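You operate a simulated robot arm through the tools that you are given. There is no shell and no other tool. Be economical: measure what you need, move in short steps, check, and stop when the job is done.

You are at the controls of a simulated two-armed robot. One attempt, no reset.

TASK
Move the washed shirt to the dryer and start it on low.
Fine: washer cycle knob off before its lid opens, the lid stays open; dryer door shut, 20 minutes, leave it running; drop nothing.

It is judged by the outcome, as a careful person would: the job done as asked, and still so three seconds after it is handed in. It fails if anything else is knocked over, pushed out of place, dropped, spilled or broken. A push-on lid holds only when it is set on centred and level and pressed home; a screw cap is set on level and turned clockwise until tight. Flat cloth is picked up by pressing the open fingertips on it (5 to 10 N) and closing them slowly along it; thin cloth reads only 2 to 8 mm in the jaws.

THE ROBOT
Two 6-joint arms with two-finger parallel grippers on one trunk, on a base that drives. Base frame: it is fixed to the floor where the robot stands at the start and does not move with it; the origin is under the middle of the robot, x ahead of it, y to its left, z up; the surface under the hand at the start is at about z = 922. Units: mm, degrees, N and s.
The left shoulder is at the start at [-89, 177, 806], the right one opposite. With the tool pointing down near the work surface each hand reaches from about 100 to 680 mm from the robot's upright axis, wherever it stands, measured 20 degrees to its own side. Places, roughly: cycle knob [800, -200, 1000]; dryer buzzer switch [800, 300, 1000]; dryer door [300, 500, 600]; dryer heat knob [800, 400, 1000]; dryer time dial [800, 600, 1000]; load knob [800, -100, 1000]; washer lid [500, -200, 900]; water knob [800, -400, 1000]. Payload 1.57 kg a hand.
The tool frame of a hand sits at the grasp point between the pads (the TCP): z along the fingers, y along the line on which they close. The tips reach 30 mm beyond it. The gripper opens to 80 mm. The fingers are 17 mm wide and 12 mm thick; the gripper's body (40 by 82 mm) begins 80 mm behind the TCP.
Orientation is that of the tool frame in the base frame, as [roll, pitch, yaw] about the fixed x, y, z axes, in that order (R = Rz(yaw) Ry(pitch) Rx(roll)). With the fingers straight down and closing along the base's y, the tool's x points along the base's -x, its y along +y and its z along -z.

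THE INTERFACE
- The arms move only by the tool drive_tool. It takes "left_commands", "right_commands" or both (then of equal length, played together; a hand with none holds still); each is a list of rows, each a list of 7 numbers: the turn, a rotation vector about the base's x, y, z in degrees, then the shift along the base's x, y, z in m, then the finger opening in m, from 0 to 0.08. In form: [[ax, ay, az, tx, ty, tz, gripper], ...]. A call has 1 to 8 rows; each row shifts and turns the commanded pose from where the row before left it. A row lasts 0.2 s, in which the tool goes at most 50 mm and 8.6 degrees; a call with a longer step from one row to the next is refused whole, and so is a gripper value outside its range. A pose out of reach is approached as far as the arm can. The call stops where the force on the tool passes 40 N (or 10 N more than at its start, if that is more) or the arm is blocked; 0.2 s more then pass. The fingers move at their own pace (about 72 mm/s each) and stop on an object; they squeeze with about 26 N. The grip force told is the motor's: it shows also when the fingers shut on nothing. Time passes only in rows, and 0.2 s behind the last, so rows that do not move let the fingers close. It gives the time, the measured TCP pose, the force on the tool (base axes), the opening and the grip force at its end, in the units of the frame above (readings bear some noise), with the torque about the TCP (base axes, N m) and any sound that the robot's microphone picked up, and new pictures: "show" is both (left out), scene, wrist or none (wrist: the cameras of the hands that moved).
- Cameras (640 x 400 px; columns grow to the right, rows downward): "scene" is now at [26.5, 16, 1519.2]; the picture's right is [0.22, -0.98, 0.00], its down [-0.82, -0.18, -0.55] and it looks along [0.53, 0.12, -0.84] (base axes); focal length 214 px, centre (320, 200). "left" rides on the left gripper at [72, 7, -122] in its tool frame; the picture's right is [-0.09, 1.00, 0.00], its down [-0.84, -0.08, -0.54] and it looks along [-0.54, -0.05, 0.84] (tool axes); focal length 238 px, centre (320, 200). "right" rides on the right gripper at [72, -7, -122] in its tool frame; the picture's right is [0.09, 1.00, 0.00], its down [-0.84, 0.08, -0.54] and it looks along [-0.54, 0.05, 0.84] (tool axes); focal length 238 px, centre (320, 200). There is no depth. A picture from a camera that has moved, and an enlarged one, comes with that camera's place and axes in the base frame and with its lens.
- lift_body(by): slides the trunk up (or, below 0, down) by that many mm; the arms and the scene camera ride with it, the base frame stays. It gives what a move gives, with no picture.
- steer(legs): drives the robot by 1 to 6 legs, each [ahead, left, turn to the left] in mm, mm and degrees, along the robot's own axes; the way and the turn of a leg run together, so that a leg with both is an arc; at most 1500 mm and 180 degrees a leg. The arms and the cameras ride along, it lands a little off, and it stops where it bumps. It gives what a move gives, and a new picture of the scene camera.
- aim_head(pan, tilt): turns the head with the scene camera to pan (to the left, within 143 degrees either way) and tilt (down, from -29 to 69), counted from straight ahead of the robot. It gives what a move gives, and a new picture of the scene camera.
- enlarge(camera, box): a new picture of the part [left, top, right, bottom] of that camera's present view, enlarged. The clock stands still meanwhile.
- hand_in(): hands the job in; it is judged then, once.

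Work in short steps. Places have to be worked out from the pictures, the camera data and where the tool is seen: move nearer, look again, correct. Check each grasp and each placing, and mend what went wrong. You have 120 turns and 260 pictures in all, those below and enlarged ones among them. Open the grippers and draw the arms clear of the work before you hand the job in, unless the task says otherwise; then end with one line.

The tools are called after "Request:" as name(argument=value, ...) on one line, values as JSON. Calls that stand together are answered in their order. drive_tool: Moves the arms, as the interface text tells. Its arguments: {"type":"object","properties":{"left_commands":{"type":"array"},"right_commands":{"type":"array"},"show":{"type":"string","enum":["both","scene","wrist","none"]}},"required":[]} The other tools are called the same way: lift_body (by) slides the trunk up or down; steer (legs) drives the base; aim_head (pan, tilt) turns the head that bears the scene camera; enlarge (camera, box) takes an enlarged picture of a part of a camera's view; hand_in () hands the job in.

At the start:

```text
time: 0.0
left_tcp_pos: [312.1, 342.8, 1000.8]
left_tcp_rot: [-180.0, 0.0, 180.0]
left_force: [-0.4, 0.0, 0.6]
left_moment: [0.01, -0.03, -0.03]
left_finger_gap: 80.3
left_grasp_force: 0.1
right_tcp_pos: [587.6, 18.7, 1000.2]
right_tcp_rot: [180.0, -0.1, 180.0]
right_force: [-0.7, 0.3, 0.4]
right_moment: [-0.01, -0.05, -0.03]
right_finger_gap: 79.9
right_grasp_force: 0.1
trunk travel left (down, up): [-250.0, 78.0]
robot x, y, heading: [1.4, -0.0, 0.1]
head pan, tilt: [12.7, 56.8]
```

scene: 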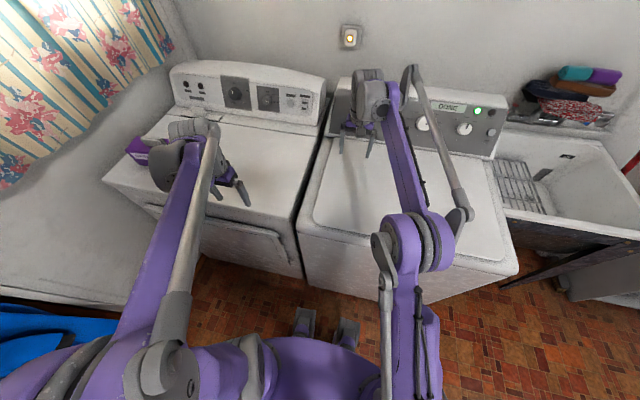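
right: 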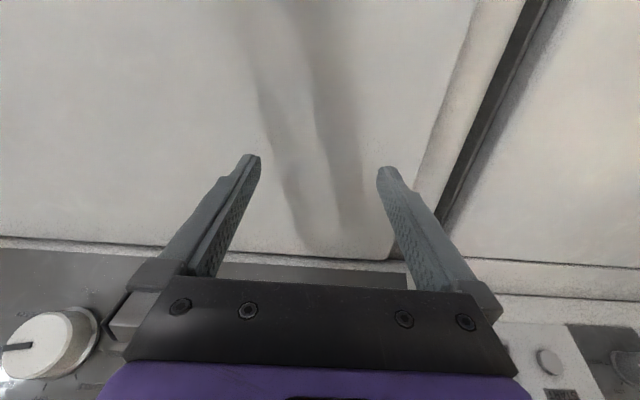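
left: 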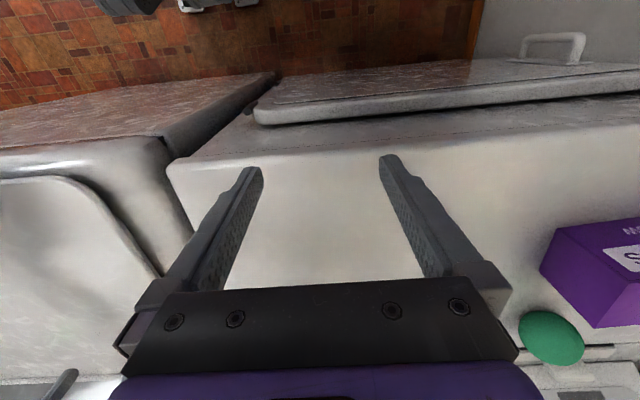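

The panels are small in the scene view, so I enlarge the washer and dryer panels first.

Request:
enlarge(camera="scene", box=[320, 60, 520, 185])

Request:
enlarge(camera="scene", box=[160, 50, 340, 162])

Request:
enlarge(camera="scene", box=[100, 160, 320, 300])

```text
3.20 times, centred on (420, 122) of scene
camera zoom: at [26.5, 16.0, 1519.2], right [0.22, -0.98, 0.0], down [-0.82, -0.18, -0.55], along [0.53, 0.12, -0.84], focal length 686 px, centre (0, 448)
```

zoom: 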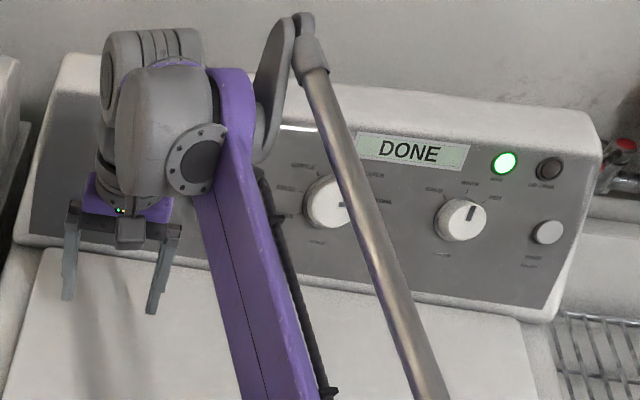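

```text
3.56 times, centred on (250, 106) of scene
camera zoom: at [26.5, 16.0, 1519.2], right [0.22, -0.98, 0.0], down [-0.82, -0.18, -0.55], along [0.53, 0.12, -0.84], focal length 763 px, centre (569, 534)
```

zoom: 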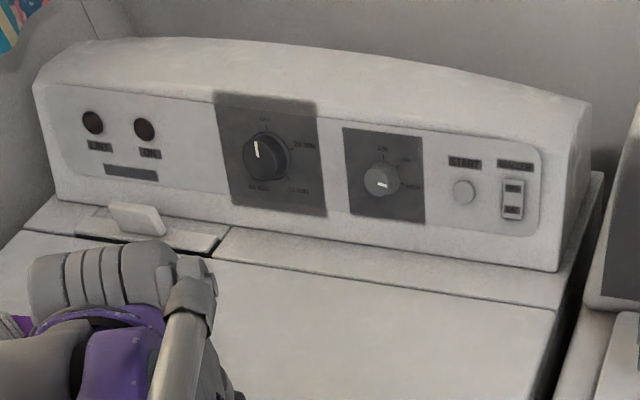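

```text
2.86 times, centred on (210, 230) of scene
camera zoom: at [26.5, 16.0, 1519.2], right [0.22, -0.98, 0.0], down [-0.82, -0.18, -0.55], along [0.53, 0.12, -0.84], focal length 613 px, centre (634, 114)
```

zoom: 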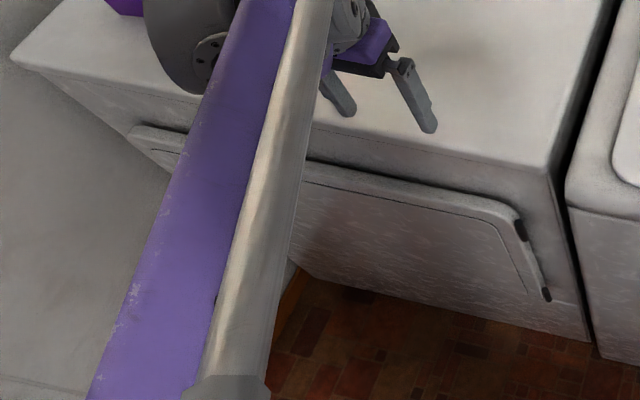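

Washer reads DONE; the knobs are partly hidden by the right arm. I bring the right hand back in front of the washer panel and pitch it up, so its camera sees the panel.

Request:
drive_tool(right_commands=[[0, 0, 0, -0.03, -0.035, 0.02, 0.08], [0, -8, 0, -0.03, -0.035, 0.02, 0.08], [0, -8, 0, -0.03, -0.035, 0.02, 0.08], [0, -8, 0, -0.03, -0.035, 0.02, 0.08], [0, -8, 0, -0.03, -0.035, 0.02, 0.08], [0, -8, 0, -0.03, -0.03, 0, 0.08]])

```text
refused: row 1 steps farther than a row can; nothing moved
```

That step was just over 50 mm; I use slightly smaller steps.

Request:
drive_tool(right_commands=[[0, 0, 0, -0.03, -0.034, 0.018, 0.08], [0, -8, 0, -0.03, -0.034, 0.018, 0.08], [0, -8, 0, -0.03, -0.034, 0.018, 0.08], [0, -8, 0, -0.03, -0.034, 0.018, 0.08], [0, -8, 0, -0.03, -0.034, 0.018, 0.08], [0, -8, 0, -0.03, -0.034, 0, 0.08]])

```text
time: 1.4
left_tcp_pos: [310.1, 343.5, 1000.0]
left_tcp_rot: [-180.0, 0.2, 180.0]
left_force: [-0.8, 0.6, 0.6]
left_moment: [-0.03, -0.03, 0.01]
left_finger_gap: 80.2
left_grasp_force: 0.0
right_tcp_pos: [403.0, -183.8, 1086.1]
right_tcp_rot: [-180.0, 40.2, -179.9]
right_force: [0.1, 0.9, 0.5]
right_moment: [0.03, 0.01, -0.01]
right_finger_gap: 80.1
right_grasp_force: 0.1
trunk travel left (down, up): [-250.0, 78.0]
robot x, y, heading: [3.0, 2.6, -0.4]
head pan, tilt: [12.7, 56.8]
camera scene: at [24.4, 15.8, 1519.2], right [0.22, -0.98, 0.0], down [-0.82, -0.18, -0.55], along [0.54, 0.12, -0.84], focal length 214 px, centre (320, 200)
camera right: at [270.4, -188.9, 1132.4], right [-0.07, 1.0, -0.06], down [0.29, 0.08, 0.95], along [0.95, 0.05, -0.29], focal length 238 px, centre (320, 200)
```

scene: 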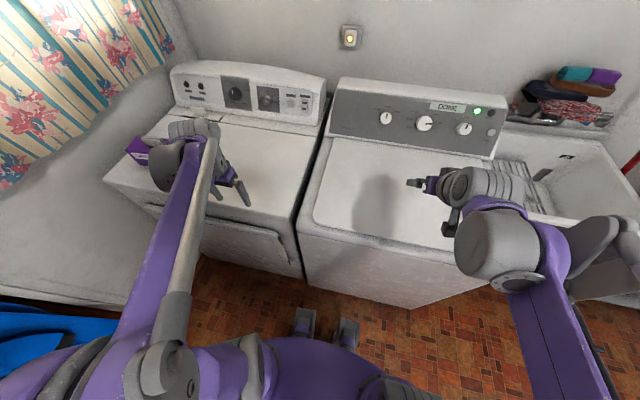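
right: 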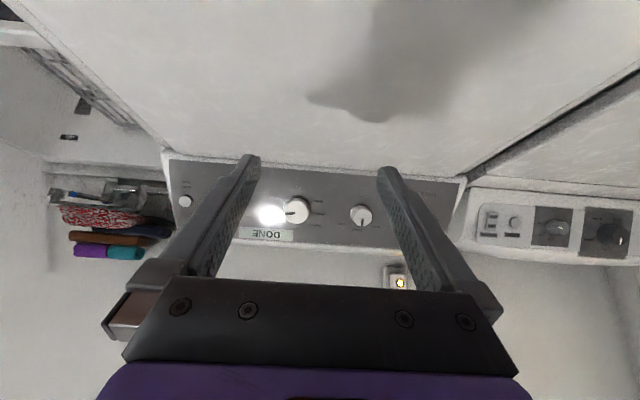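

The panel is now clear in both views; I enlarge the washer panel to read its knobs.

Request:
enlarge(camera="scene", box=[330, 70, 510, 160])

Request:
enlarge(camera="scene", box=[395, 95, 459, 135])

Request:
enlarge(camera="scene", box=[215, 70, 319, 135])

Request:
enlarge(camera="right", box=[240, 150, 400, 250])

```text
3.56 times, centred on (420, 115) of scene
camera zoom: at [24.4, 15.8, 1519.2], right [0.22, -0.98, 0.0], down [-0.82, -0.18, -0.55], along [0.54, 0.12, -0.84], focal length 763 px, centre (-36, 502)
```

zoom: 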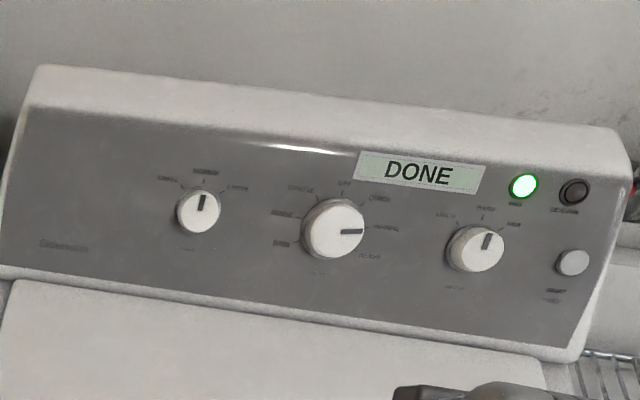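

```text
10.00 times, centred on (427, 115) of scene
camera zoom: at [24.4, 15.8, 1519.2], right [0.22, -0.98, 0.0], down [-0.82, -0.18, -0.55], along [0.54, 0.12, -0.84], focal length 2145 px, centre (-750, 1050)
```

zoom: 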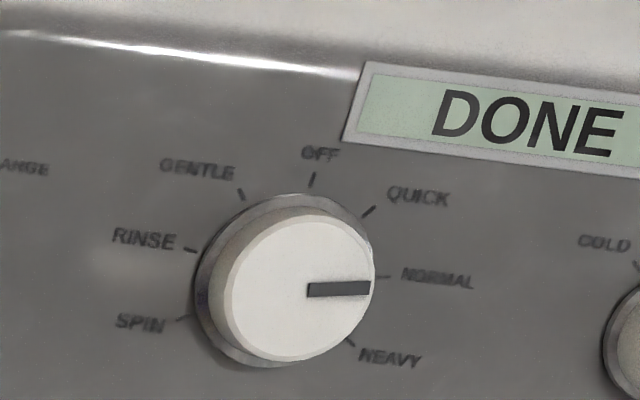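

```text
6.15 times, centred on (267, 102) of scene
camera zoom: at [24.4, 15.8, 1519.2], right [0.22, -0.98, 0.0], down [-0.82, -0.18, -0.55], along [0.54, 0.12, -0.84], focal length 1320 px, centre (646, 800)
```

zoom: 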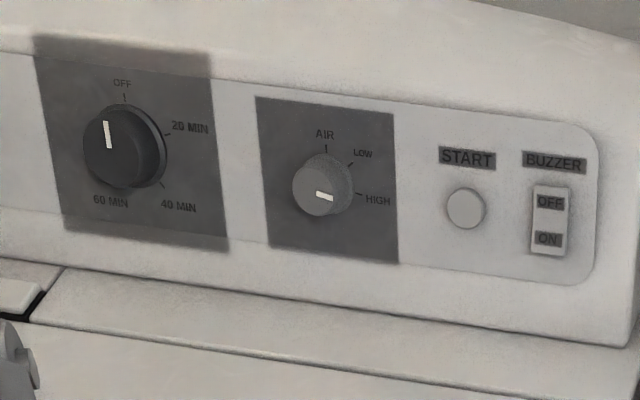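

```text
4.00 times, centred on (320, 200) of right
camera zoom: at [270.4, -188.9, 1132.4], right [-0.07, 1.0, -0.06], down [0.29, 0.08, 0.95], along [0.95, 0.05, -0.29], focal length 953 px, centre (320, 200)
```

zoom: 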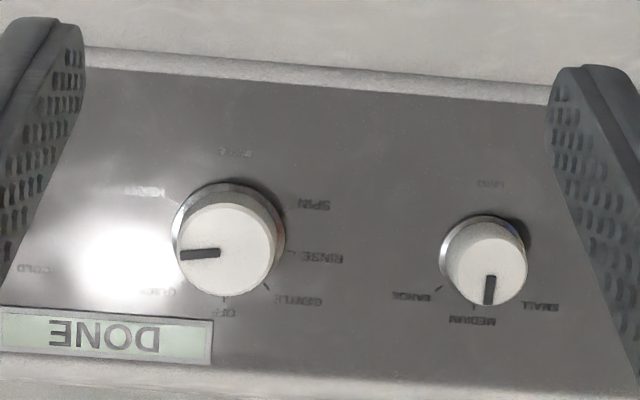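

Cycle knob points at NORMAL, OFF is about 90° counter-clockwise of it. From the two views I place the knob face near (757, -213, 1015), with the panel leaning about 40°. I go to a standoff in front of it along its axis.

Request:
drive_tool(right_commands=[[0, -5, 0, 0.048, -0.005, -0.002, 0.08], [0, -5, 0, 0.048, -0.005, -0.002, 0.08], [0, 0, 0, 0.048, -0.005, -0.002, 0.08], [0, 0, 0, 0.048, -0.005, -0.002, 0.08], [0, 0, 0, 0.048, -0.005, -0.002, 0.08], [0, 0, 0, 0.046, -0.005, -0.002, 0.08]])

```text
time: 2.8
left_tcp_pos: [312.8, 344.5, 999.0]
left_tcp_rot: [-180.0, -0.1, 180.0]
left_force: [0.1, 0.0, -0.2]
left_moment: [0.0, -0.03, 0.0]
left_finger_gap: 80.1
left_grasp_force: 0.0
right_tcp_pos: [694.8, -215.1, 1074.7]
right_tcp_rot: [180.0, 49.9, 180.0]
right_force: [0.4, 0.2, 0.1]
right_moment: [0.0, 0.0, 0.02]
right_finger_gap: 79.9
right_grasp_force: 0.0
trunk travel left (down, up): [-250.0, 78.0]
robot x, y, heading: [-2.0, 4.4, -0.2]
head pan, tilt: [12.7, 56.8]
camera scene: at [28.4, 15.9, 1519.2], right [0.22, -0.98, 0.0], down [-0.82, -0.18, -0.55], along [0.53, 0.12, -0.84], focal length 214 px, centre (320, 200)
camera right: at [556.7, -219.5, 1096.8], right [-0.06, 1.0, -0.07], down [0.12, 0.08, 0.99], along [0.99, 0.05, -0.13], focal length 238 px, centre (320, 200)
```

scene: 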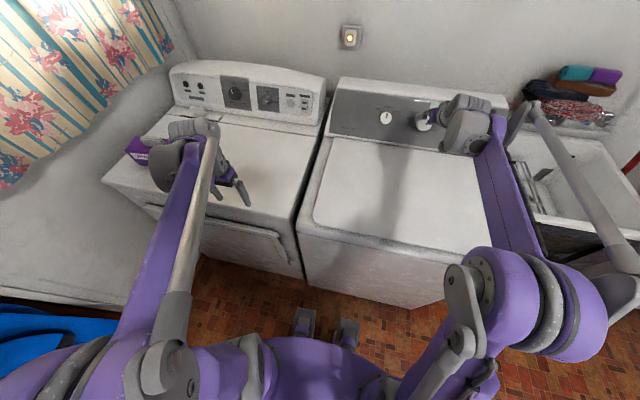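
right: 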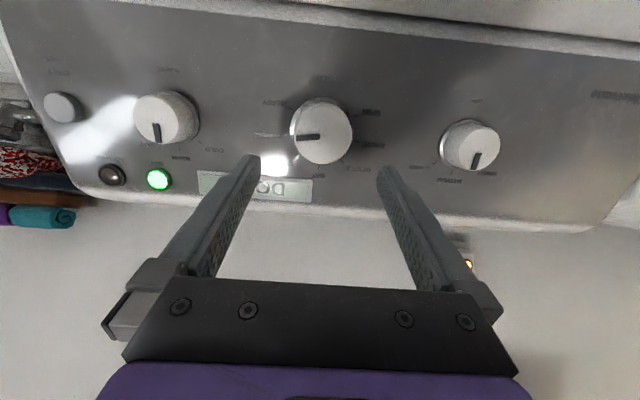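

The knob sits about 4 mm to the left and 5 mm below the tool axis, ~87 mm ahead. I correct that and advance about 70 mm along the axis.

Request:
drive_tool(right_commands=[[0, 0, 0, -0.003, 0.005, -0.004, 0.08], [0, 0, 0, 0.018, 0, -0.015, 0.08], [0, 0, 0, 0.018, 0, -0.015, 0.08], [0, 0, 0, 0.01, 0, -0.008, 0.08], [0, 0, 0, 0.006, 0, -0.005, 0.08]])

```text
time: 4.0
left_tcp_pos: [312.0, 344.4, 1000.8]
left_tcp_rot: [180.0, 0.0, 180.0]
left_force: [1.4, -0.9, -0.1]
left_moment: [0.01, 0.0, -0.01]
left_finger_gap: 80.0
left_grasp_force: 0.0
right_tcp_pos: [742.5, -209.8, 1030.2]
right_tcp_rot: [180.0, 49.9, -180.0]
right_force: [0.2, 0.3, 0.6]
right_moment: [-0.02, 0.0, 0.01]
right_finger_gap: 79.9
right_grasp_force: 0.1
trunk travel left (down, up): [-250.0, 78.0]
robot x, y, heading: [0.9, 5.1, -0.3]
head pan, tilt: [12.7, 56.8]
camera scene: at [26.7, 16.0, 1519.2], right [0.22, -0.98, 0.0], down [-0.82, -0.18, -0.55], along [0.53, 0.12, -0.84], focal length 214 px, centre (320, 200)
camera right: at [602.5, -214.8, 1053.9], right [-0.06, 1.0, -0.07], down [0.12, 0.08, 0.99], along [0.99, 0.05, -0.13], focal length 238 px, centre (320, 200)
```

scene: 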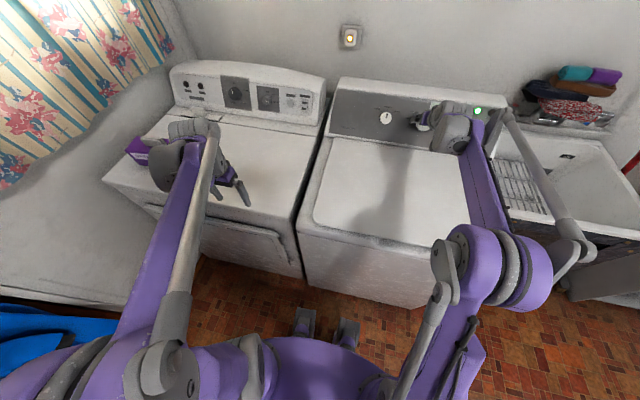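
right: 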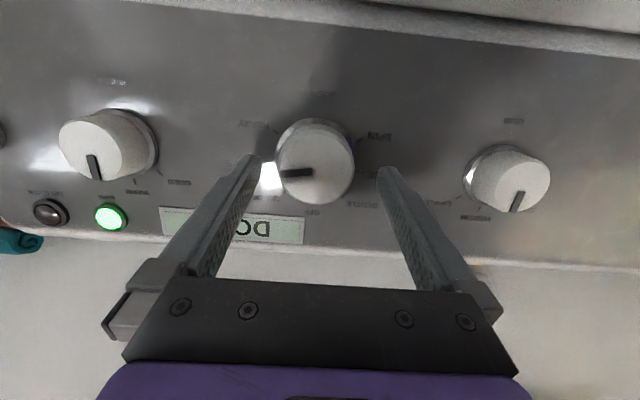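

The knob is centred between the fingers, with the tips about level with its face. I advance another 10 mm in small steps.

Request:
drive_tool(right_commands=[[0, 0, 0, 0.004, 0, -0.003, 0.08], [0, 0, 0, 0.004, 0, -0.003, 0.08], [0, 0, 0, 0, 0, 0, 0.08]], show="wrist")

```text
time: 4.8
left_tcp_pos: [311.9, 344.6, 1000.5]
left_tcp_rot: [180.0, -0.2, -180.0]
left_force: [0.3, 0.4, -0.6]
left_moment: [0.02, -0.01, -0.01]
left_finger_gap: 80.1
left_grasp_force: 0.1
right_tcp_pos: [749.4, -209.6, 1024.7]
right_tcp_rot: [-179.9, 50.0, 179.9]
right_force: [0.1, 0.5, -0.2]
right_moment: [-0.03, 0.01, 0.0]
right_finger_gap: 79.8
right_grasp_force: 0.1
trunk travel left (down, up): [-250.0, 78.0]
robot x, y, heading: [-1.4, -0.5, -0.1]
head pan, tilt: [12.7, 56.8]
camera right: at [609.4, -215.1, 1046.9], right [-0.06, 1.0, -0.07], down [0.12, 0.08, 0.99], along [0.99, 0.05, -0.13], focal length 238 px, centre (320, 200)
```

right: 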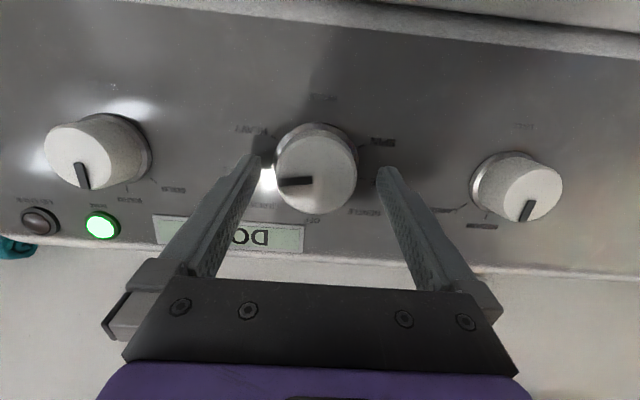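

The face is now about 10–15 mm inside the tips. I close on the knob.

Request:
drive_tool(right_commands=[[0, 0, 0, 0.002, -0.001, -0.002, 0.055], [0, 0, 0, 0, 0, 0, 0.03], [0, 0, 0, 0, 0, 0, 0.03]], show="wrist")

```text
time: 5.6
left_tcp_pos: [310.9, 343.5, 999.9]
left_tcp_rot: [180.0, 0.0, 180.0]
left_force: [-0.3, 0.6, -0.3]
left_moment: [0.01, -0.06, -0.02]
left_finger_gap: 79.9
left_grasp_force: 0.1
right_tcp_pos: [750.0, -212.7, 1022.9]
right_tcp_rot: [-180.0, 50.0, 180.0]
right_force: [-2.1, -4.7, 1.3]
right_moment: [-0.19, 0.14, -0.29]
right_finger_gap: 52.6
right_grasp_force: 44.8
trunk travel left (down, up): [-250.0, 78.0]
robot x, y, heading: [1.5, -0.1, 0.1]
head pan, tilt: [12.7, 56.8]
camera right: at [611.3, -217.4, 1045.8], right [-0.06, 1.0, -0.07], down [0.12, 0.08, 0.99], along [0.99, 0.05, -0.13], focal length 238 px, centre (320, 200)
```

right: 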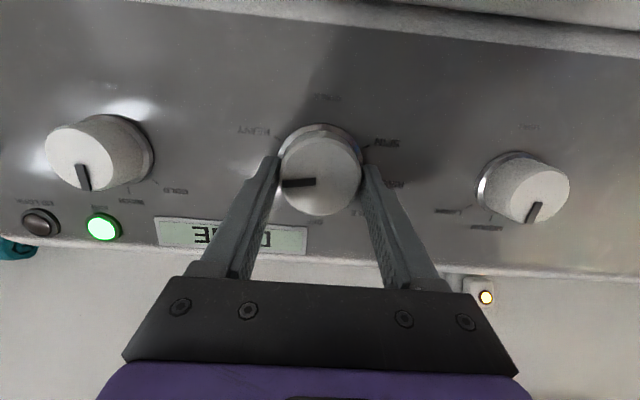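

Gripped at 52.6 mm. I turn it counter-clockwise about the knob axis by 40° and check.

Request:
drive_tool(right_commands=[[-6.13, 0, 5.14, 0, 0, 0, 0.03], [-6.13, 0, 5.14, 0, 0, 0, 0.03], [-6.13, 0, 5.14, 0, 0, 0, 0.03], [-6.13, 0, 5.14, 0, 0, 0, 0.03], [-6.13, 0, 5.14, 0, 0, 0, 0.03]])

```text
time: 6.8
left_tcp_pos: [310.9, 342.9, 999.5]
left_tcp_rot: [180.0, 0.0, -180.0]
left_force: [0.9, -0.2, -0.4]
left_moment: [-0.01, -0.01, 0.0]
left_finger_gap: 80.2
left_grasp_force: 0.0
right_tcp_pos: [751.1, -212.1, 1024.7]
right_tcp_rot: [-142.5, 35.9, -127.4]
right_force: [-9.0, -8.1, 1.7]
right_moment: [-0.94, -0.04, -1.55]
right_finger_gap: 54.1
right_grasp_force: 45.1
trunk travel left (down, up): [-250.0, 78.0]
robot x, y, heading: [-0.1, 2.6, -0.1]
head pan, tilt: [12.7, 56.8]
camera scene: at [24.8, 15.1, 1519.3], right [0.22, -0.98, 0.0], down [-0.82, -0.18, -0.55], along [0.53, 0.12, -0.84], focal length 214 px, centre (320, 200)
camera right: at [624.5, -261.8, 1062.5], right [-0.46, 0.7, -0.55], down [-0.04, 0.6, 0.8], along [0.89, 0.39, -0.25], focal length 238 px, centre (320, 200)
```

scene: 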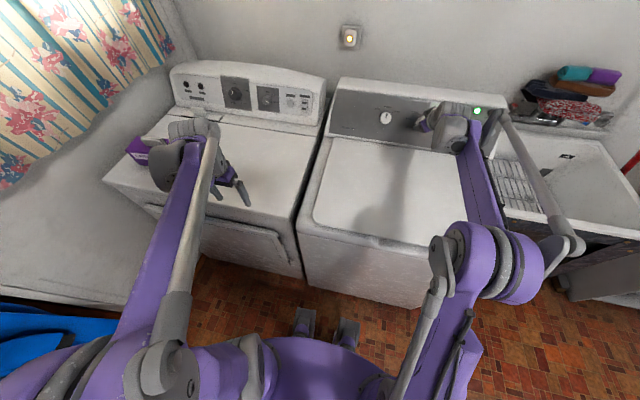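
right: 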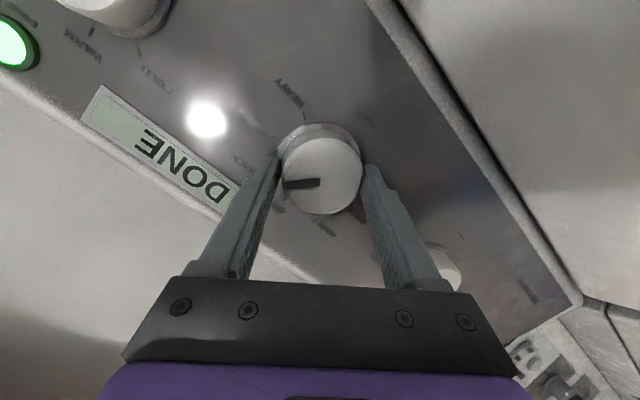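

The pointer turns with the gripper (QUICK is now near it). I continue another 45°.

Request:
drive_tool(right_commands=[[-6.13, 0, 5.14, 0, 0, 0, 0.03], [-6.13, 0, 5.14, 0, 0, 0, 0.03], [-6.13, 0, 5.14, 0, 0, 0, 0.03], [-6.13, 0, 5.14, 0, 0, 0, 0.03], [-6.13, 0, 5.14, 0, 0, 0, 0.03], [-3.8, 0, 3.2, 0, 0, 0, 0.03]])

Request:
enlarge(camera="right", box=[200, 80, 440, 230])

```text
time: 8.2
left_tcp_pos: [312.2, 343.0, 1000.1]
left_tcp_rot: [-179.9, 0.1, 180.0]
left_force: [0.2, 0.2, 0.3]
left_moment: [0.0, 0.0, 0.01]
left_finger_gap: 80.0
left_grasp_force: 0.0
right_tcp_pos: [750.4, -210.2, 1023.0]
right_tcp_rot: [-130.1, 3.7, -93.1]
right_force: [-20.4, 1.6, -14.1]
right_moment: [-0.32, -0.34, -0.76]
right_finger_gap: 55.6
right_grasp_force: 45.5
trunk travel left (down, up): [-250.0, 78.0]
robot x, y, heading: [0.3, 0.4, 0.1]
head pan, tilt: [12.7, 56.8]
camera scene: at [24.8, 16.3, 1519.1], right [0.22, -0.98, 0.0], down [-0.82, -0.18, -0.55], along [0.53, 0.12, -0.84], focal length 214 px, centre (320, 200)
camera right: at [657.3, -281.0, 1101.6], right [-0.64, -0.01, -0.77], down [-0.42, 0.84, 0.35], along [0.64, 0.54, -0.54], focal length 238 px, centre (320, 200)
```

scene: 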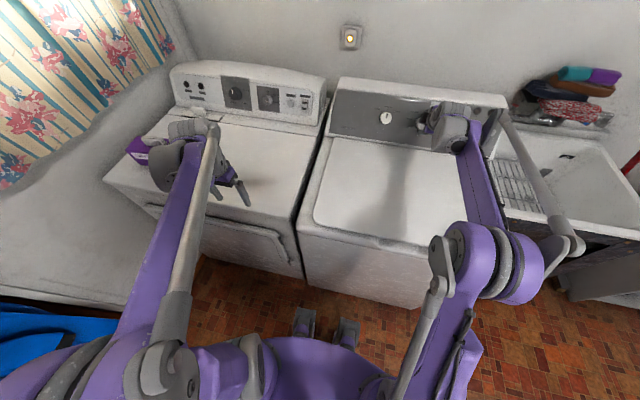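
right: 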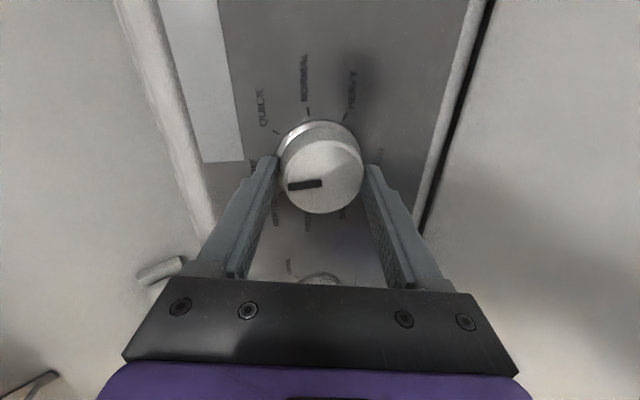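

```text
2.67 times, centred on (320, 155) of right
camera zoom: at [657.3, -281.0, 1101.6], right [-0.64, -0.01, -0.77], down [-0.42, 0.84, 0.35], along [0.64, 0.54, -0.54], focal length 636 px, centre (320, 320)
```

zoom: 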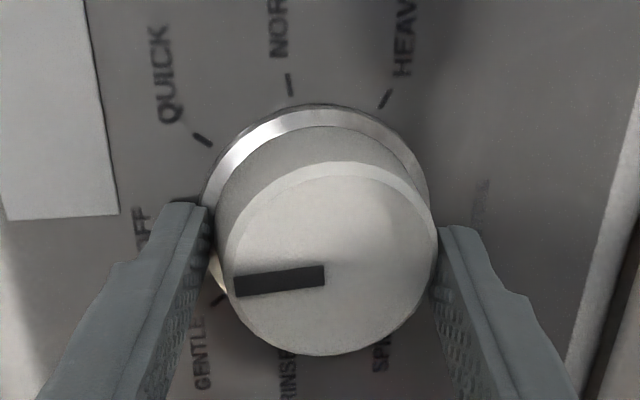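

The display has gone blank, so it is at OFF. I release and draw back along the axis, then check.

Request:
drive_tool(right_commands=[[0, 0, 0, 0, 0, 0, 0.08], [0, 0, 0, 0, 0, 0, 0.08], [0, 0, 0, -0.015, 0, 0.013, 0.08], [0, 0, 0, -0.03, 0, 0.026, 0.08], [0, 0, 0, -0.03, 0, 0.026, 0.08], [0, 0, 0, -0.04, 0, 0.02, 0.08]])

Request:
enlarge(camera="right", box=[200, 50, 440, 200])

```text
time: 9.6
left_tcp_pos: [308.8, 344.3, 1000.7]
left_tcp_rot: [-180.0, 0.1, 179.9]
left_force: [-0.2, 0.0, 0.0]
left_moment: [-0.04, -0.03, 0.0]
left_finger_gap: 79.8
left_grasp_force: 0.1
right_tcp_pos: [634.5, -212.3, 1106.2]
right_tcp_rot: [-130.0, 3.8, -93.2]
right_force: [-0.2, 0.1, -1.6]
right_moment: [-0.02, 0.0, 0.01]
right_finger_gap: 80.0
right_grasp_force: 0.1
trunk travel left (down, up): [-250.0, 78.0]
robot x, y, heading: [-0.8, 1.1, 0.2]
head pan, tilt: [12.7, 56.8]
camera scene: at [24.1, 16.2, 1519.2], right [0.22, -0.98, 0.0], down [-0.82, -0.18, -0.55], along [0.54, 0.12, -0.84], focal length 214 px, centre (320, 200)
camera right: at [540.7, -282.8, 1184.9], right [-0.64, 0.0, -0.77], down [-0.42, 0.84, 0.34], along [0.64, 0.54, -0.54], focal length 238 px, centre (320, 200)
```

scene: 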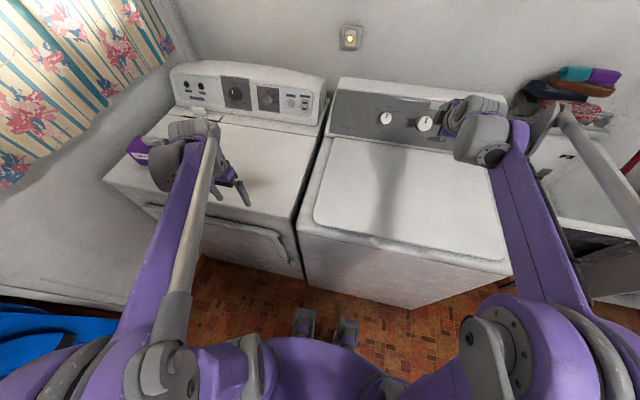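
right: 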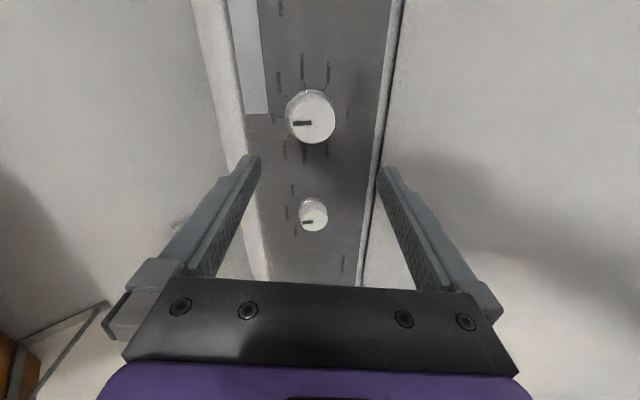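

```text
2.67 times, centred on (320, 125) of right
camera zoom: at [540.7, -282.8, 1184.9], right [-0.64, 0.0, -0.77], down [-0.42, 0.84, 0.34], along [0.64, 0.54, -0.54], focal length 636 px, centre (320, 400)
```

zoom: 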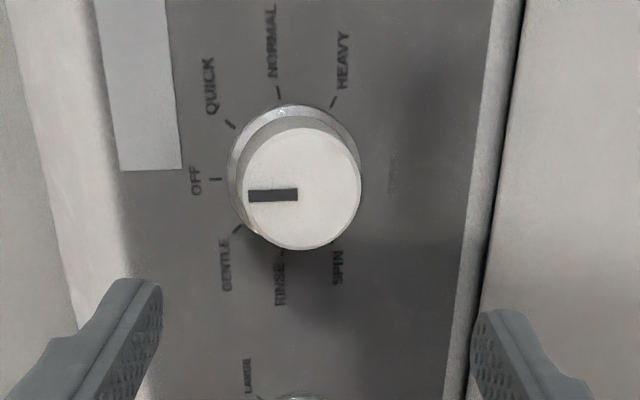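

OFF is confirmed. Now the lid: I enlarge its edges to see where it can be lifted.

Request:
enlarge(camera="scene", box=[295, 190, 415, 265])

Request:
enlarge(camera="scene", box=[400, 190, 520, 300])

```text
5.33 times, centred on (355, 228) of scene
camera zoom: at [24.1, 16.2, 1519.2], right [0.22, -0.98, 0.0], down [-0.82, -0.18, -0.55], along [0.54, 0.12, -0.84], focal length 1144 px, centre (133, 53)
```

zoom: 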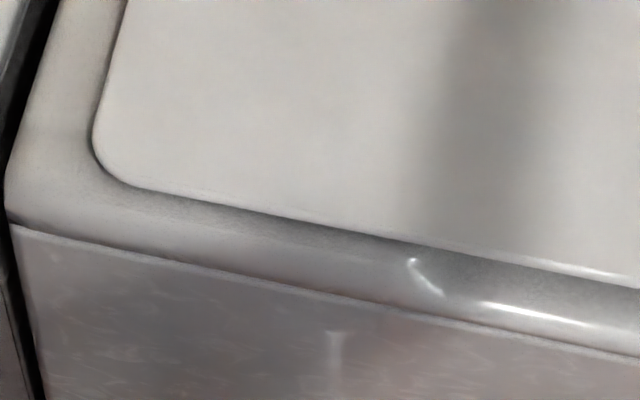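

```text
3.64 times, centred on (460, 245) of scene
camera zoom: at [24.1, 16.2, 1519.2], right [0.22, -0.98, 0.0], down [-0.82, -0.18, -0.55], along [0.54, 0.12, -0.84], focal length 780 px, centre (-189, 36)
```

zoom: 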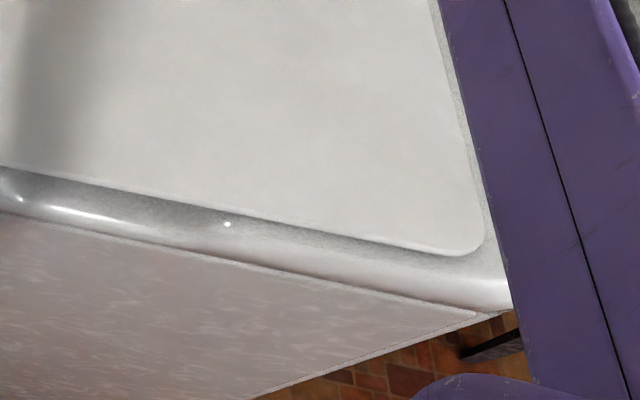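

No handle; the lid must be lifted by its front lip near x≈332. I'll need room in front of the machines, so I pull the right hand back and look behind the robot before backing up.

Request:
drive_tool(right_commands=[[0, 0, 0, -0.045, 0, 0, 0.08], [0, 0, 0, -0.045, 0, 0, 0.08], [0, 0, 0, -0.045, 0, 0, 0.08], [0, 0, 0, -0.045, 0, 0, 0.08]], show="none")

Request:
aim_head(pan=143, tilt=50)

Request:
aim_head(pan=-143, tilt=50)

```text
time: 10.6
left_tcp_pos: [310.8, 345.0, 1000.8]
left_tcp_rot: [180.0, 0.1, -180.0]
left_force: [-0.6, -0.3, -0.4]
left_moment: [-0.03, 0.0, 0.0]
left_finger_gap: 80.1
left_grasp_force: 0.0
right_tcp_pos: [453.1, -209.2, 1113.1]
right_tcp_rot: [-130.0, 3.9, -93.2]
right_force: [0.3, 0.2, 0.4]
right_moment: [0.01, -0.02, -0.02]
right_finger_gap: 79.9
right_grasp_force: 0.0
trunk travel left (down, up): [-250.0, 78.0]
robot x, y, heading: [2.1, 0.8, 0.2]
head pan, tilt: [12.7, 56.8]
```

```text
time: 12.7
left_tcp_pos: [312.1, 344.3, 1000.1]
left_tcp_rot: [-180.0, 0.0, -180.0]
left_force: [0.1, -0.5, 0.7]
left_moment: [0.0, -0.04, -0.03]
left_finger_gap: 80.0
left_grasp_force: 0.1
right_tcp_pos: [455.7, -208.3, 1112.0]
right_tcp_rot: [-130.1, 3.8, -93.2]
right_force: [-0.1, 0.5, -0.9]
right_moment: [-0.01, -0.04, -0.01]
right_finger_gap: 80.1
right_grasp_force: 0.0
trunk travel left (down, up): [-250.0, 78.0]
robot x, y, heading: [-1.4, 0.2, 0.3]
head pan, tilt: [143.0, 50.0]
camera scene: at [-103.4, 47.0, 1528.0], right [0.6, 0.8, 0.0], down [0.61, -0.46, -0.64], along [-0.51, 0.39, -0.77], focal length 214 px, centre (320, 200)
```

scene: 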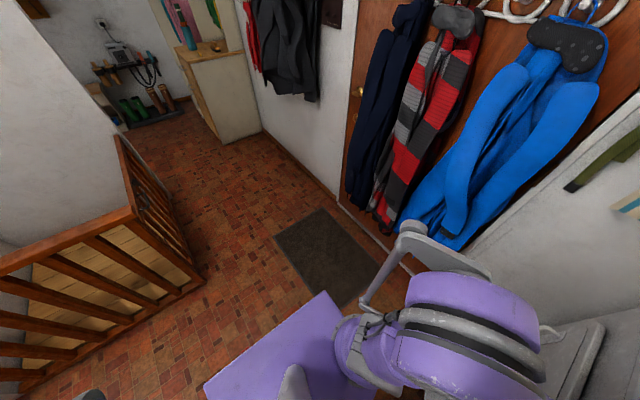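

```text
time: 16.6
left_tcp_pos: [312.1, 343.7, 999.6]
left_tcp_rot: [179.9, 0.0, -180.0]
left_force: [0.0, -0.2, 0.3]
left_moment: [0.01, -0.03, 0.0]
left_finger_gap: 80.0
left_grasp_force: 0.0
right_tcp_pos: [455.2, -208.5, 1111.8]
right_tcp_rot: [-130.2, 3.9, -93.2]
right_force: [0.1, 0.0, -0.6]
right_moment: [0.02, -0.02, 0.0]
right_finger_gap: 80.0
right_grasp_force: 0.1
trunk travel left (down, up): [-250.0, 78.0]
robot x, y, heading: [0.0, 0.6, 0.2]
head pan, tilt: [-143.0, 50.0]
camera scene: at [-103.4, -45.8, 1528.0], right [-0.6, 0.8, 0.0], down [0.61, 0.46, -0.64], along [-0.51, -0.39, -0.77], focal length 214 px, centre (320, 200)
```

scene: 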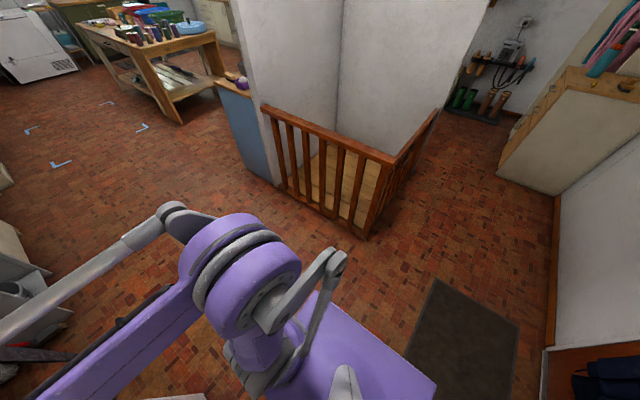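

The railing is about 1 m behind, so backing up 320 mm is safe. I aim the head forward again and drive back.

Request:
steer(legs=[[-320, 0, 0]])

Request:
aim_head(pan=-8, tilt=40)

```text
time: 18.8
left_tcp_pos: [-7.2, 344.0, 999.9]
left_tcp_rot: [179.9, -0.1, -179.8]
left_force: [-0.7, 0.2, -0.1]
left_moment: [-0.02, 0.01, 0.0]
left_finger_gap: 79.7
left_grasp_force: 0.0
right_tcp_pos: [139.0, -207.8, 1112.6]
right_tcp_rot: [-130.1, 3.9, -93.0]
right_force: [0.8, 0.3, -0.1]
right_moment: [-0.04, 0.04, 0.01]
right_finger_gap: 80.0
right_grasp_force: 0.0
trunk travel left (down, up): [-250.0, 78.0]
robot x, y, heading: [-319.0, -1.8, 0.4]
head pan, tilt: [-143.0, 50.0]
camera scene: at [-420.7, -46.9, 1528.0], right [-0.61, 0.8, 0.0], down [0.61, 0.46, -0.64], along [-0.51, -0.39, -0.77], focal length 214 px, centre (320, 200)
```

scene: 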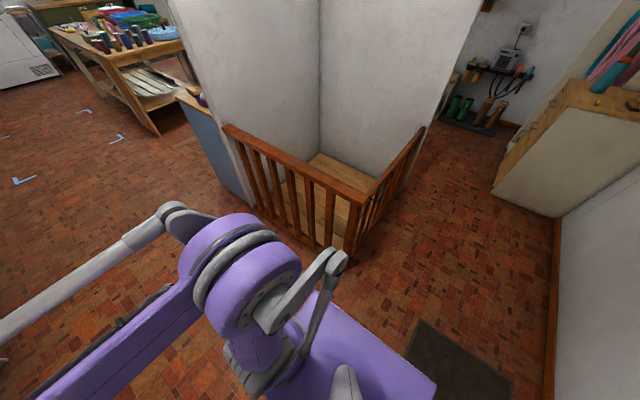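

```text
time: 20.9
left_tcp_pos: [-7.4, 344.4, 1000.1]
left_tcp_rot: [-179.9, 0.0, -179.7]
left_force: [0.2, 0.8, 0.6]
left_moment: [0.01, -0.05, -0.01]
left_finger_gap: 80.2
left_grasp_force: 0.1
right_tcp_pos: [139.5, -207.1, 1112.7]
right_tcp_rot: [-130.2, 3.8, -93.0]
right_force: [0.1, -0.4, 0.2]
right_moment: [0.01, 0.04, -0.04]
right_finger_gap: 80.1
right_grasp_force: 0.2
trunk travel left (down, up): [-250.0, 78.0]
robot x, y, heading: [-317.7, 2.4, 0.2]
head pan, tilt: [-8.0, 40.0]
camera scene: at [-274.9, -11.8, 1542.1], right [-0.14, -0.99, 0.0], down [-0.64, 0.09, -0.77], along [0.76, -0.1, -0.64], focal length 214 px, centre (320, 200)
```

scene: 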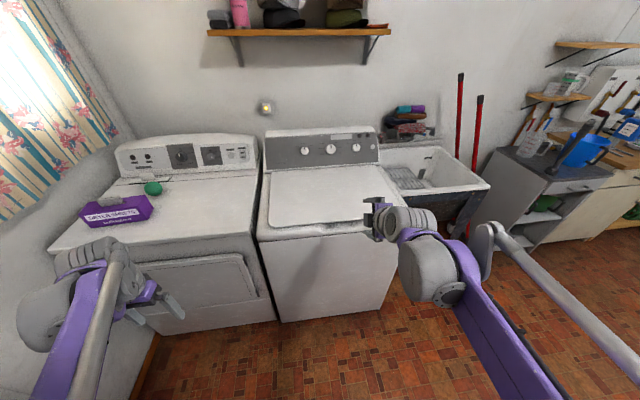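

Room is ample. I bring the right hand low in front of the lip, level, with the fingers one above the other, to look at the lip from the front.

Request:
drive_tool(right_commands=[[0, -8, 0, 0.012, 0, -0.034, 0.08], [0, -8, 0, 0.012, 0, -0.034, 0.08], [0, -8, 0, 0.012, 0, -0.034, 0.08], [0, -8, 0, 0.012, 0, -0.034, 0.08], [0, -8, 0, 0.012, 0, -0.034, 0.08]])

Request:
enlarge(camera="right", box=[160, 50, 480, 250])

```text
time: 22.1
left_tcp_pos: [-7.2, 343.5, 998.8]
left_tcp_rot: [-180.0, 0.0, -179.7]
left_force: [0.6, -0.4, 0.0]
left_moment: [0.02, 0.01, 0.0]
left_finger_gap: 80.1
left_grasp_force: 0.0
right_tcp_pos: [199.1, -204.9, 940.0]
right_tcp_rot: [-99.4, 5.9, -91.2]
right_force: [0.0, 0.1, 0.6]
right_moment: [-0.03, -0.01, 0.01]
right_finger_gap: 80.1
right_grasp_force: 0.1
right hand out of reach, approached as far as the arm can: row 5
trunk travel left (down, up): [-250.0, 78.0]
robot x, y, heading: [-318.6, 0.2, 0.1]
head pan, tilt: [-8.0, 40.0]
camera scene: at [-274.0, -11.9, 1542.2], right [-0.13, -0.99, 0.0], down [-0.64, 0.09, -0.77], along [0.76, -0.1, -0.64], focal length 214 px, centre (320, 200)
camera right: at [78.1, -275.8, 959.2], right [-0.16, 0.01, -0.99], down [-0.53, 0.84, 0.1], along [0.83, 0.54, -0.13], focal length 238 px, centre (320, 200)
```

scene: 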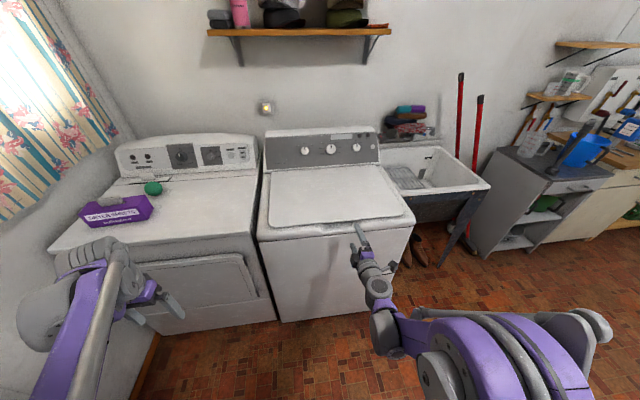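
right: 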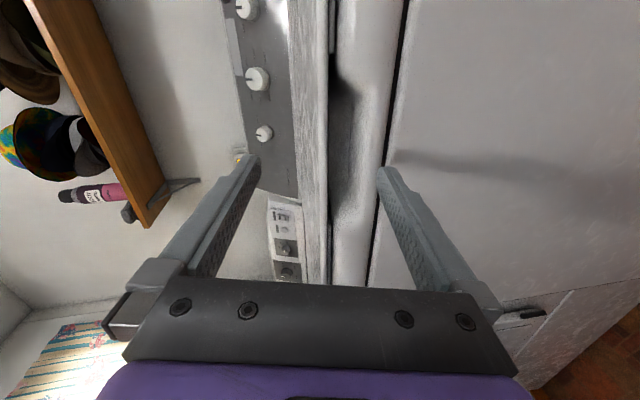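

```text
2.00 times, centred on (320, 150) of right
camera zoom: at [78.1, -275.8, 959.2], right [-0.16, 0.01, -0.99], down [-0.53, 0.84, 0.1], along [0.83, 0.54, -0.13], focal length 477 px, centre (320, 300)
```

zoom: 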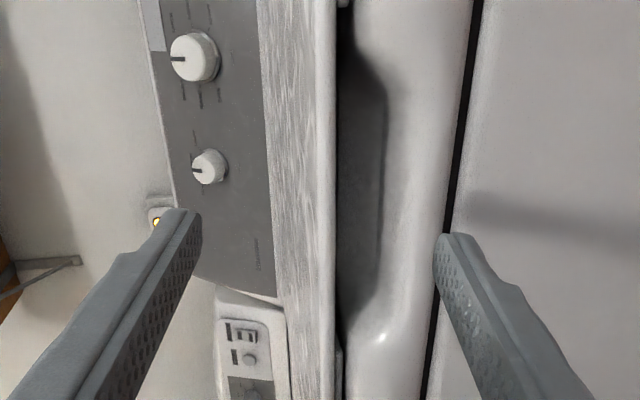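

There is a finger recess under the lid lip: about y −250…−93, z 881…907, lid edge z≈907–920 at x≈332. I aim the lower finger at that recess (gap 60 mm) and approach.

Request:
drive_tool(right_commands=[[-6, 0, 0, 0.02, 0.015, -0.003, 0.06], [0, 0, 0, 0.035, 0.015, -0.003, 0.06], [0, 0, 0, 0.03, 0, 0, 0.06]], show="wrist")

Request:
enlarge(camera="right", box=[220, 90, 420, 215])

```text
time: 22.9
left_tcp_pos: [-6.9, 343.9, 999.9]
left_tcp_rot: [-180.0, 0.0, -179.7]
left_force: [0.2, -0.7, 0.6]
left_moment: [0.02, 0.02, -0.01]
left_finger_gap: 79.8
left_grasp_force: 0.1
right_tcp_pos: [283.1, -173.9, 939.3]
right_tcp_rot: [-99.1, -0.1, -91.1]
right_force: [-0.3, -0.7, 0.9]
right_moment: [-0.01, -0.03, 0.01]
right_finger_gap: 59.8
right_grasp_force: 0.1
trunk travel left (down, up): [-250.0, 78.0]
robot x, y, heading: [-313.7, -2.7, 0.1]
head pan, tilt: [-8.0, 40.0]
camera right: at [162.8, -242.3, 964.4], right [-0.16, -0.09, -0.98], down [-0.53, 0.85, 0.01], along [0.83, 0.52, -0.18], focal length 238 px, centre (320, 200)
```

right: 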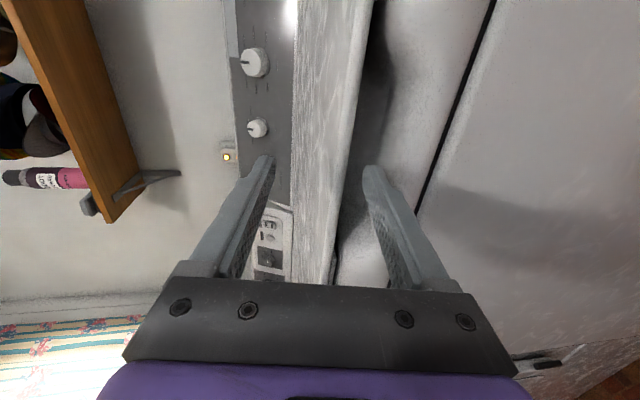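

```text
3.20 times, centred on (320, 152) of right
camera zoom: at [162.8, -242.3, 964.4], right [-0.16, -0.09, -0.98], down [-0.53, 0.85, 0.01], along [0.83, 0.52, -0.18], focal length 763 px, centre (320, 352)
```

zoom: 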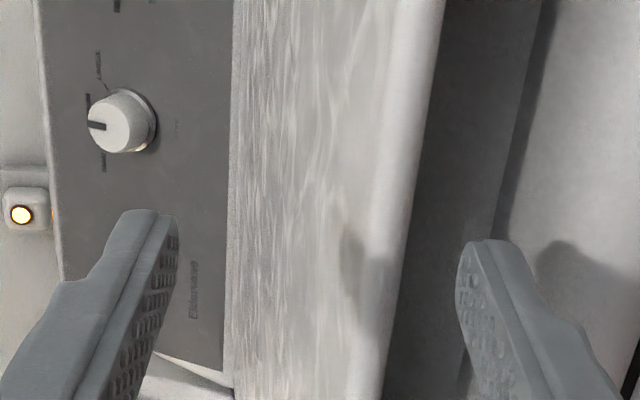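

The lower fingertip lines up with the recess. I lower 4 mm and slide in about 35 mm, watching force.

Request:
drive_tool(right_commands=[[0, 0, 0, 0.012, 0, -0.004, 0.06], [0, 0, 0, 0.012, 0, 0, 0.06], [0, 0, 0, 0.012, 0, 0, 0.06], [0, 0, 0, 0.01, 0, 0, 0.06]])

Request:
enlarge(camera="right", box=[220, 90, 420, 215])

```text
time: 23.9
left_tcp_pos: [-6.5, 345.1, 999.8]
left_tcp_rot: [-180.0, 0.0, -179.7]
left_force: [0.6, -0.3, 0.0]
left_moment: [0.0, 0.05, 0.02]
left_finger_gap: 79.9
left_grasp_force: 0.0
right_tcp_pos: [328.8, -174.5, 933.1]
right_tcp_rot: [-98.9, -0.1, -91.1]
right_force: [0.8, 0.3, 1.2]
right_moment: [0.03, 0.0, 0.0]
right_finger_gap: 60.0
right_grasp_force: 0.1
trunk travel left (down, up): [-250.0, 78.0]
robot x, y, heading: [-316.6, -2.5, 0.6]
head pan, tilt: [-8.0, 40.0]
camera scene: at [-274.7, -11.8, 1542.1], right [-0.13, -0.99, 0.0], down [-0.64, 0.09, -0.77], along [0.76, -0.1, -0.64], focal length 214 px, centre (320, 200)
camera right: at [208.3, -241.7, 957.7], right [-0.16, -0.09, -0.98], down [-0.53, 0.85, 0.01], along [0.83, 0.52, -0.18], focal length 238 px, centre (320, 200)
```

scene: 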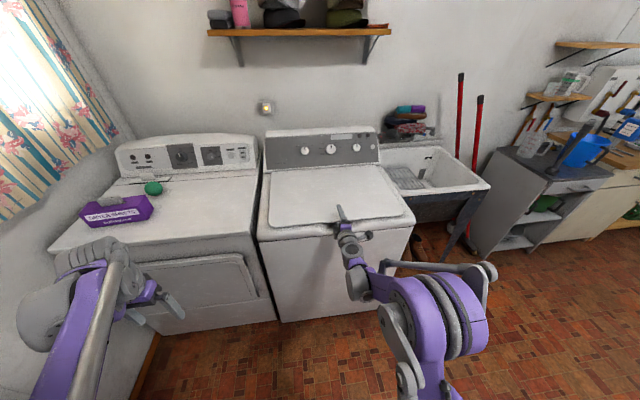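
right: 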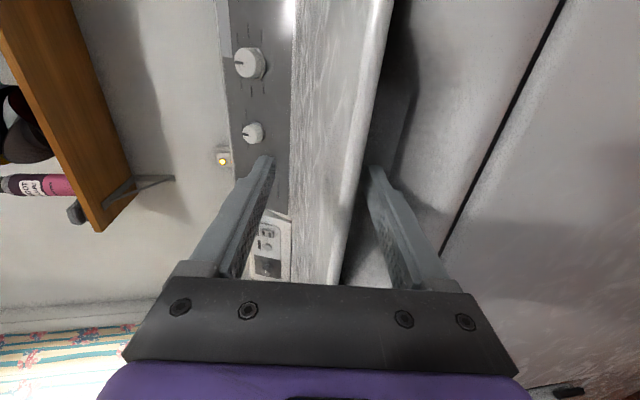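

```text
3.20 times, centred on (320, 152) of right
camera zoom: at [208.3, -241.7, 957.7], right [-0.16, -0.09, -0.98], down [-0.53, 0.85, 0.01], along [0.83, 0.52, -0.18], focal length 763 px, centre (320, 352)
```

zoom: 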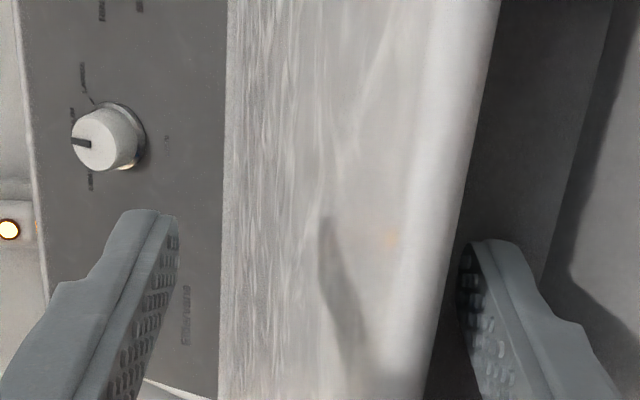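

The tip seems about 20 mm under the lip. I slide in another 15 mm and lift slowly to make contact.

Request:
drive_tool(right_commands=[[0, 0, 0, 0.008, 0, 0, 0.06], [0, 0, 0, 0.007, 0, 0, 0.06], [0, 0, 0, 0, 0, 0.01, 0.06], [0, 0, 0, 0, 0, 0.01, 0.06], [0, 0, 0, 0, 0, 0.01, 0.06]])

Request:
enlarge(camera="right", box=[220, 90, 420, 215])

```text
time: 24.7
left_tcp_pos: [-10.4, 343.6, 1000.5]
left_tcp_rot: [180.0, 0.1, -179.8]
left_force: [-0.4, -0.2, -0.4]
left_moment: [0.01, 0.0, 0.01]
left_finger_gap: 80.1
left_grasp_force: 0.2
right_tcp_pos: [337.8, -174.4, 938.6]
right_tcp_rot: [-98.8, 0.0, -91.0]
right_force: [-28.7, 0.0, -8.7]
right_moment: [-0.03, 1.38, 0.23]
right_finger_gap: 71.6
right_grasp_force: 6.3
trunk travel left (down, up): [-250.0, 78.0]
robot x, y, heading: [-316.2, 1.4, 0.4]
head pan, tilt: [-8.0, 40.0]
stopped in row 3 (right hand): the force on the tool passed its limit at 46 N (the readings are from after the stop); the commanded pose is now the measured one
camera scene: at [-279.9, -11.9, 1542.2], right [-0.14, -0.99, 0.0], down [-0.64, 0.09, -0.77], along [0.76, -0.1, -0.64], focal length 214 px, centre (320, 200)
camera right: at [217.0, -241.9, 962.9], right [-0.15, -0.09, -0.98], down [-0.53, 0.85, 0.01], along [0.83, 0.53, -0.18], focal length 238 px, centre (320, 200)
```

scene: 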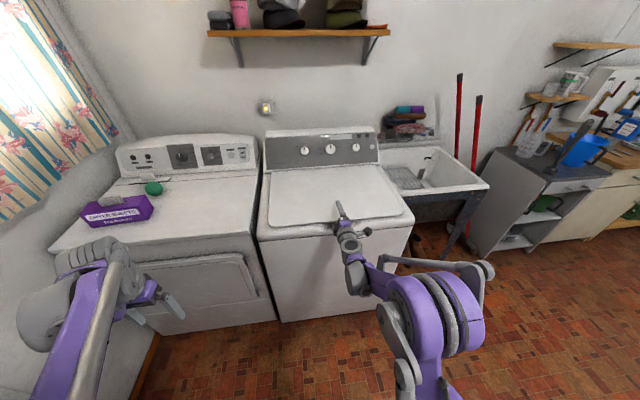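
right: 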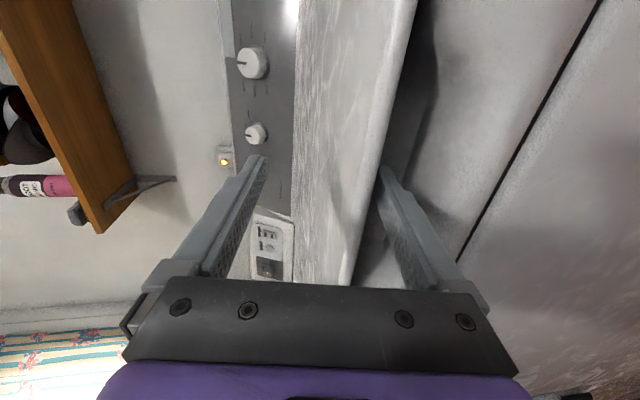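

```text
3.20 times, centred on (320, 152) of right
camera zoom: at [217.0, -241.9, 962.9], right [-0.15, -0.09, -0.98], down [-0.53, 0.85, 0.01], along [0.83, 0.53, -0.18], focal length 763 px, centre (320, 352)
```

zoom: 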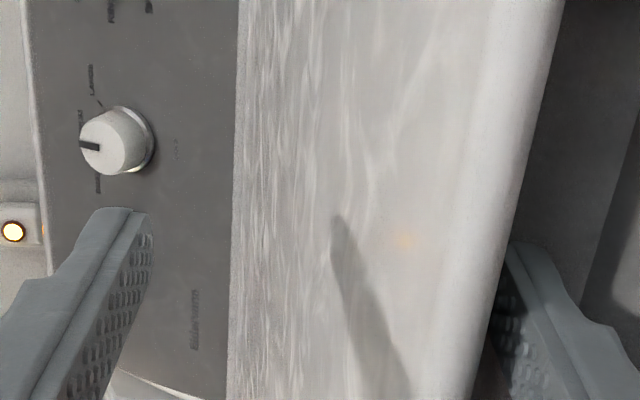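

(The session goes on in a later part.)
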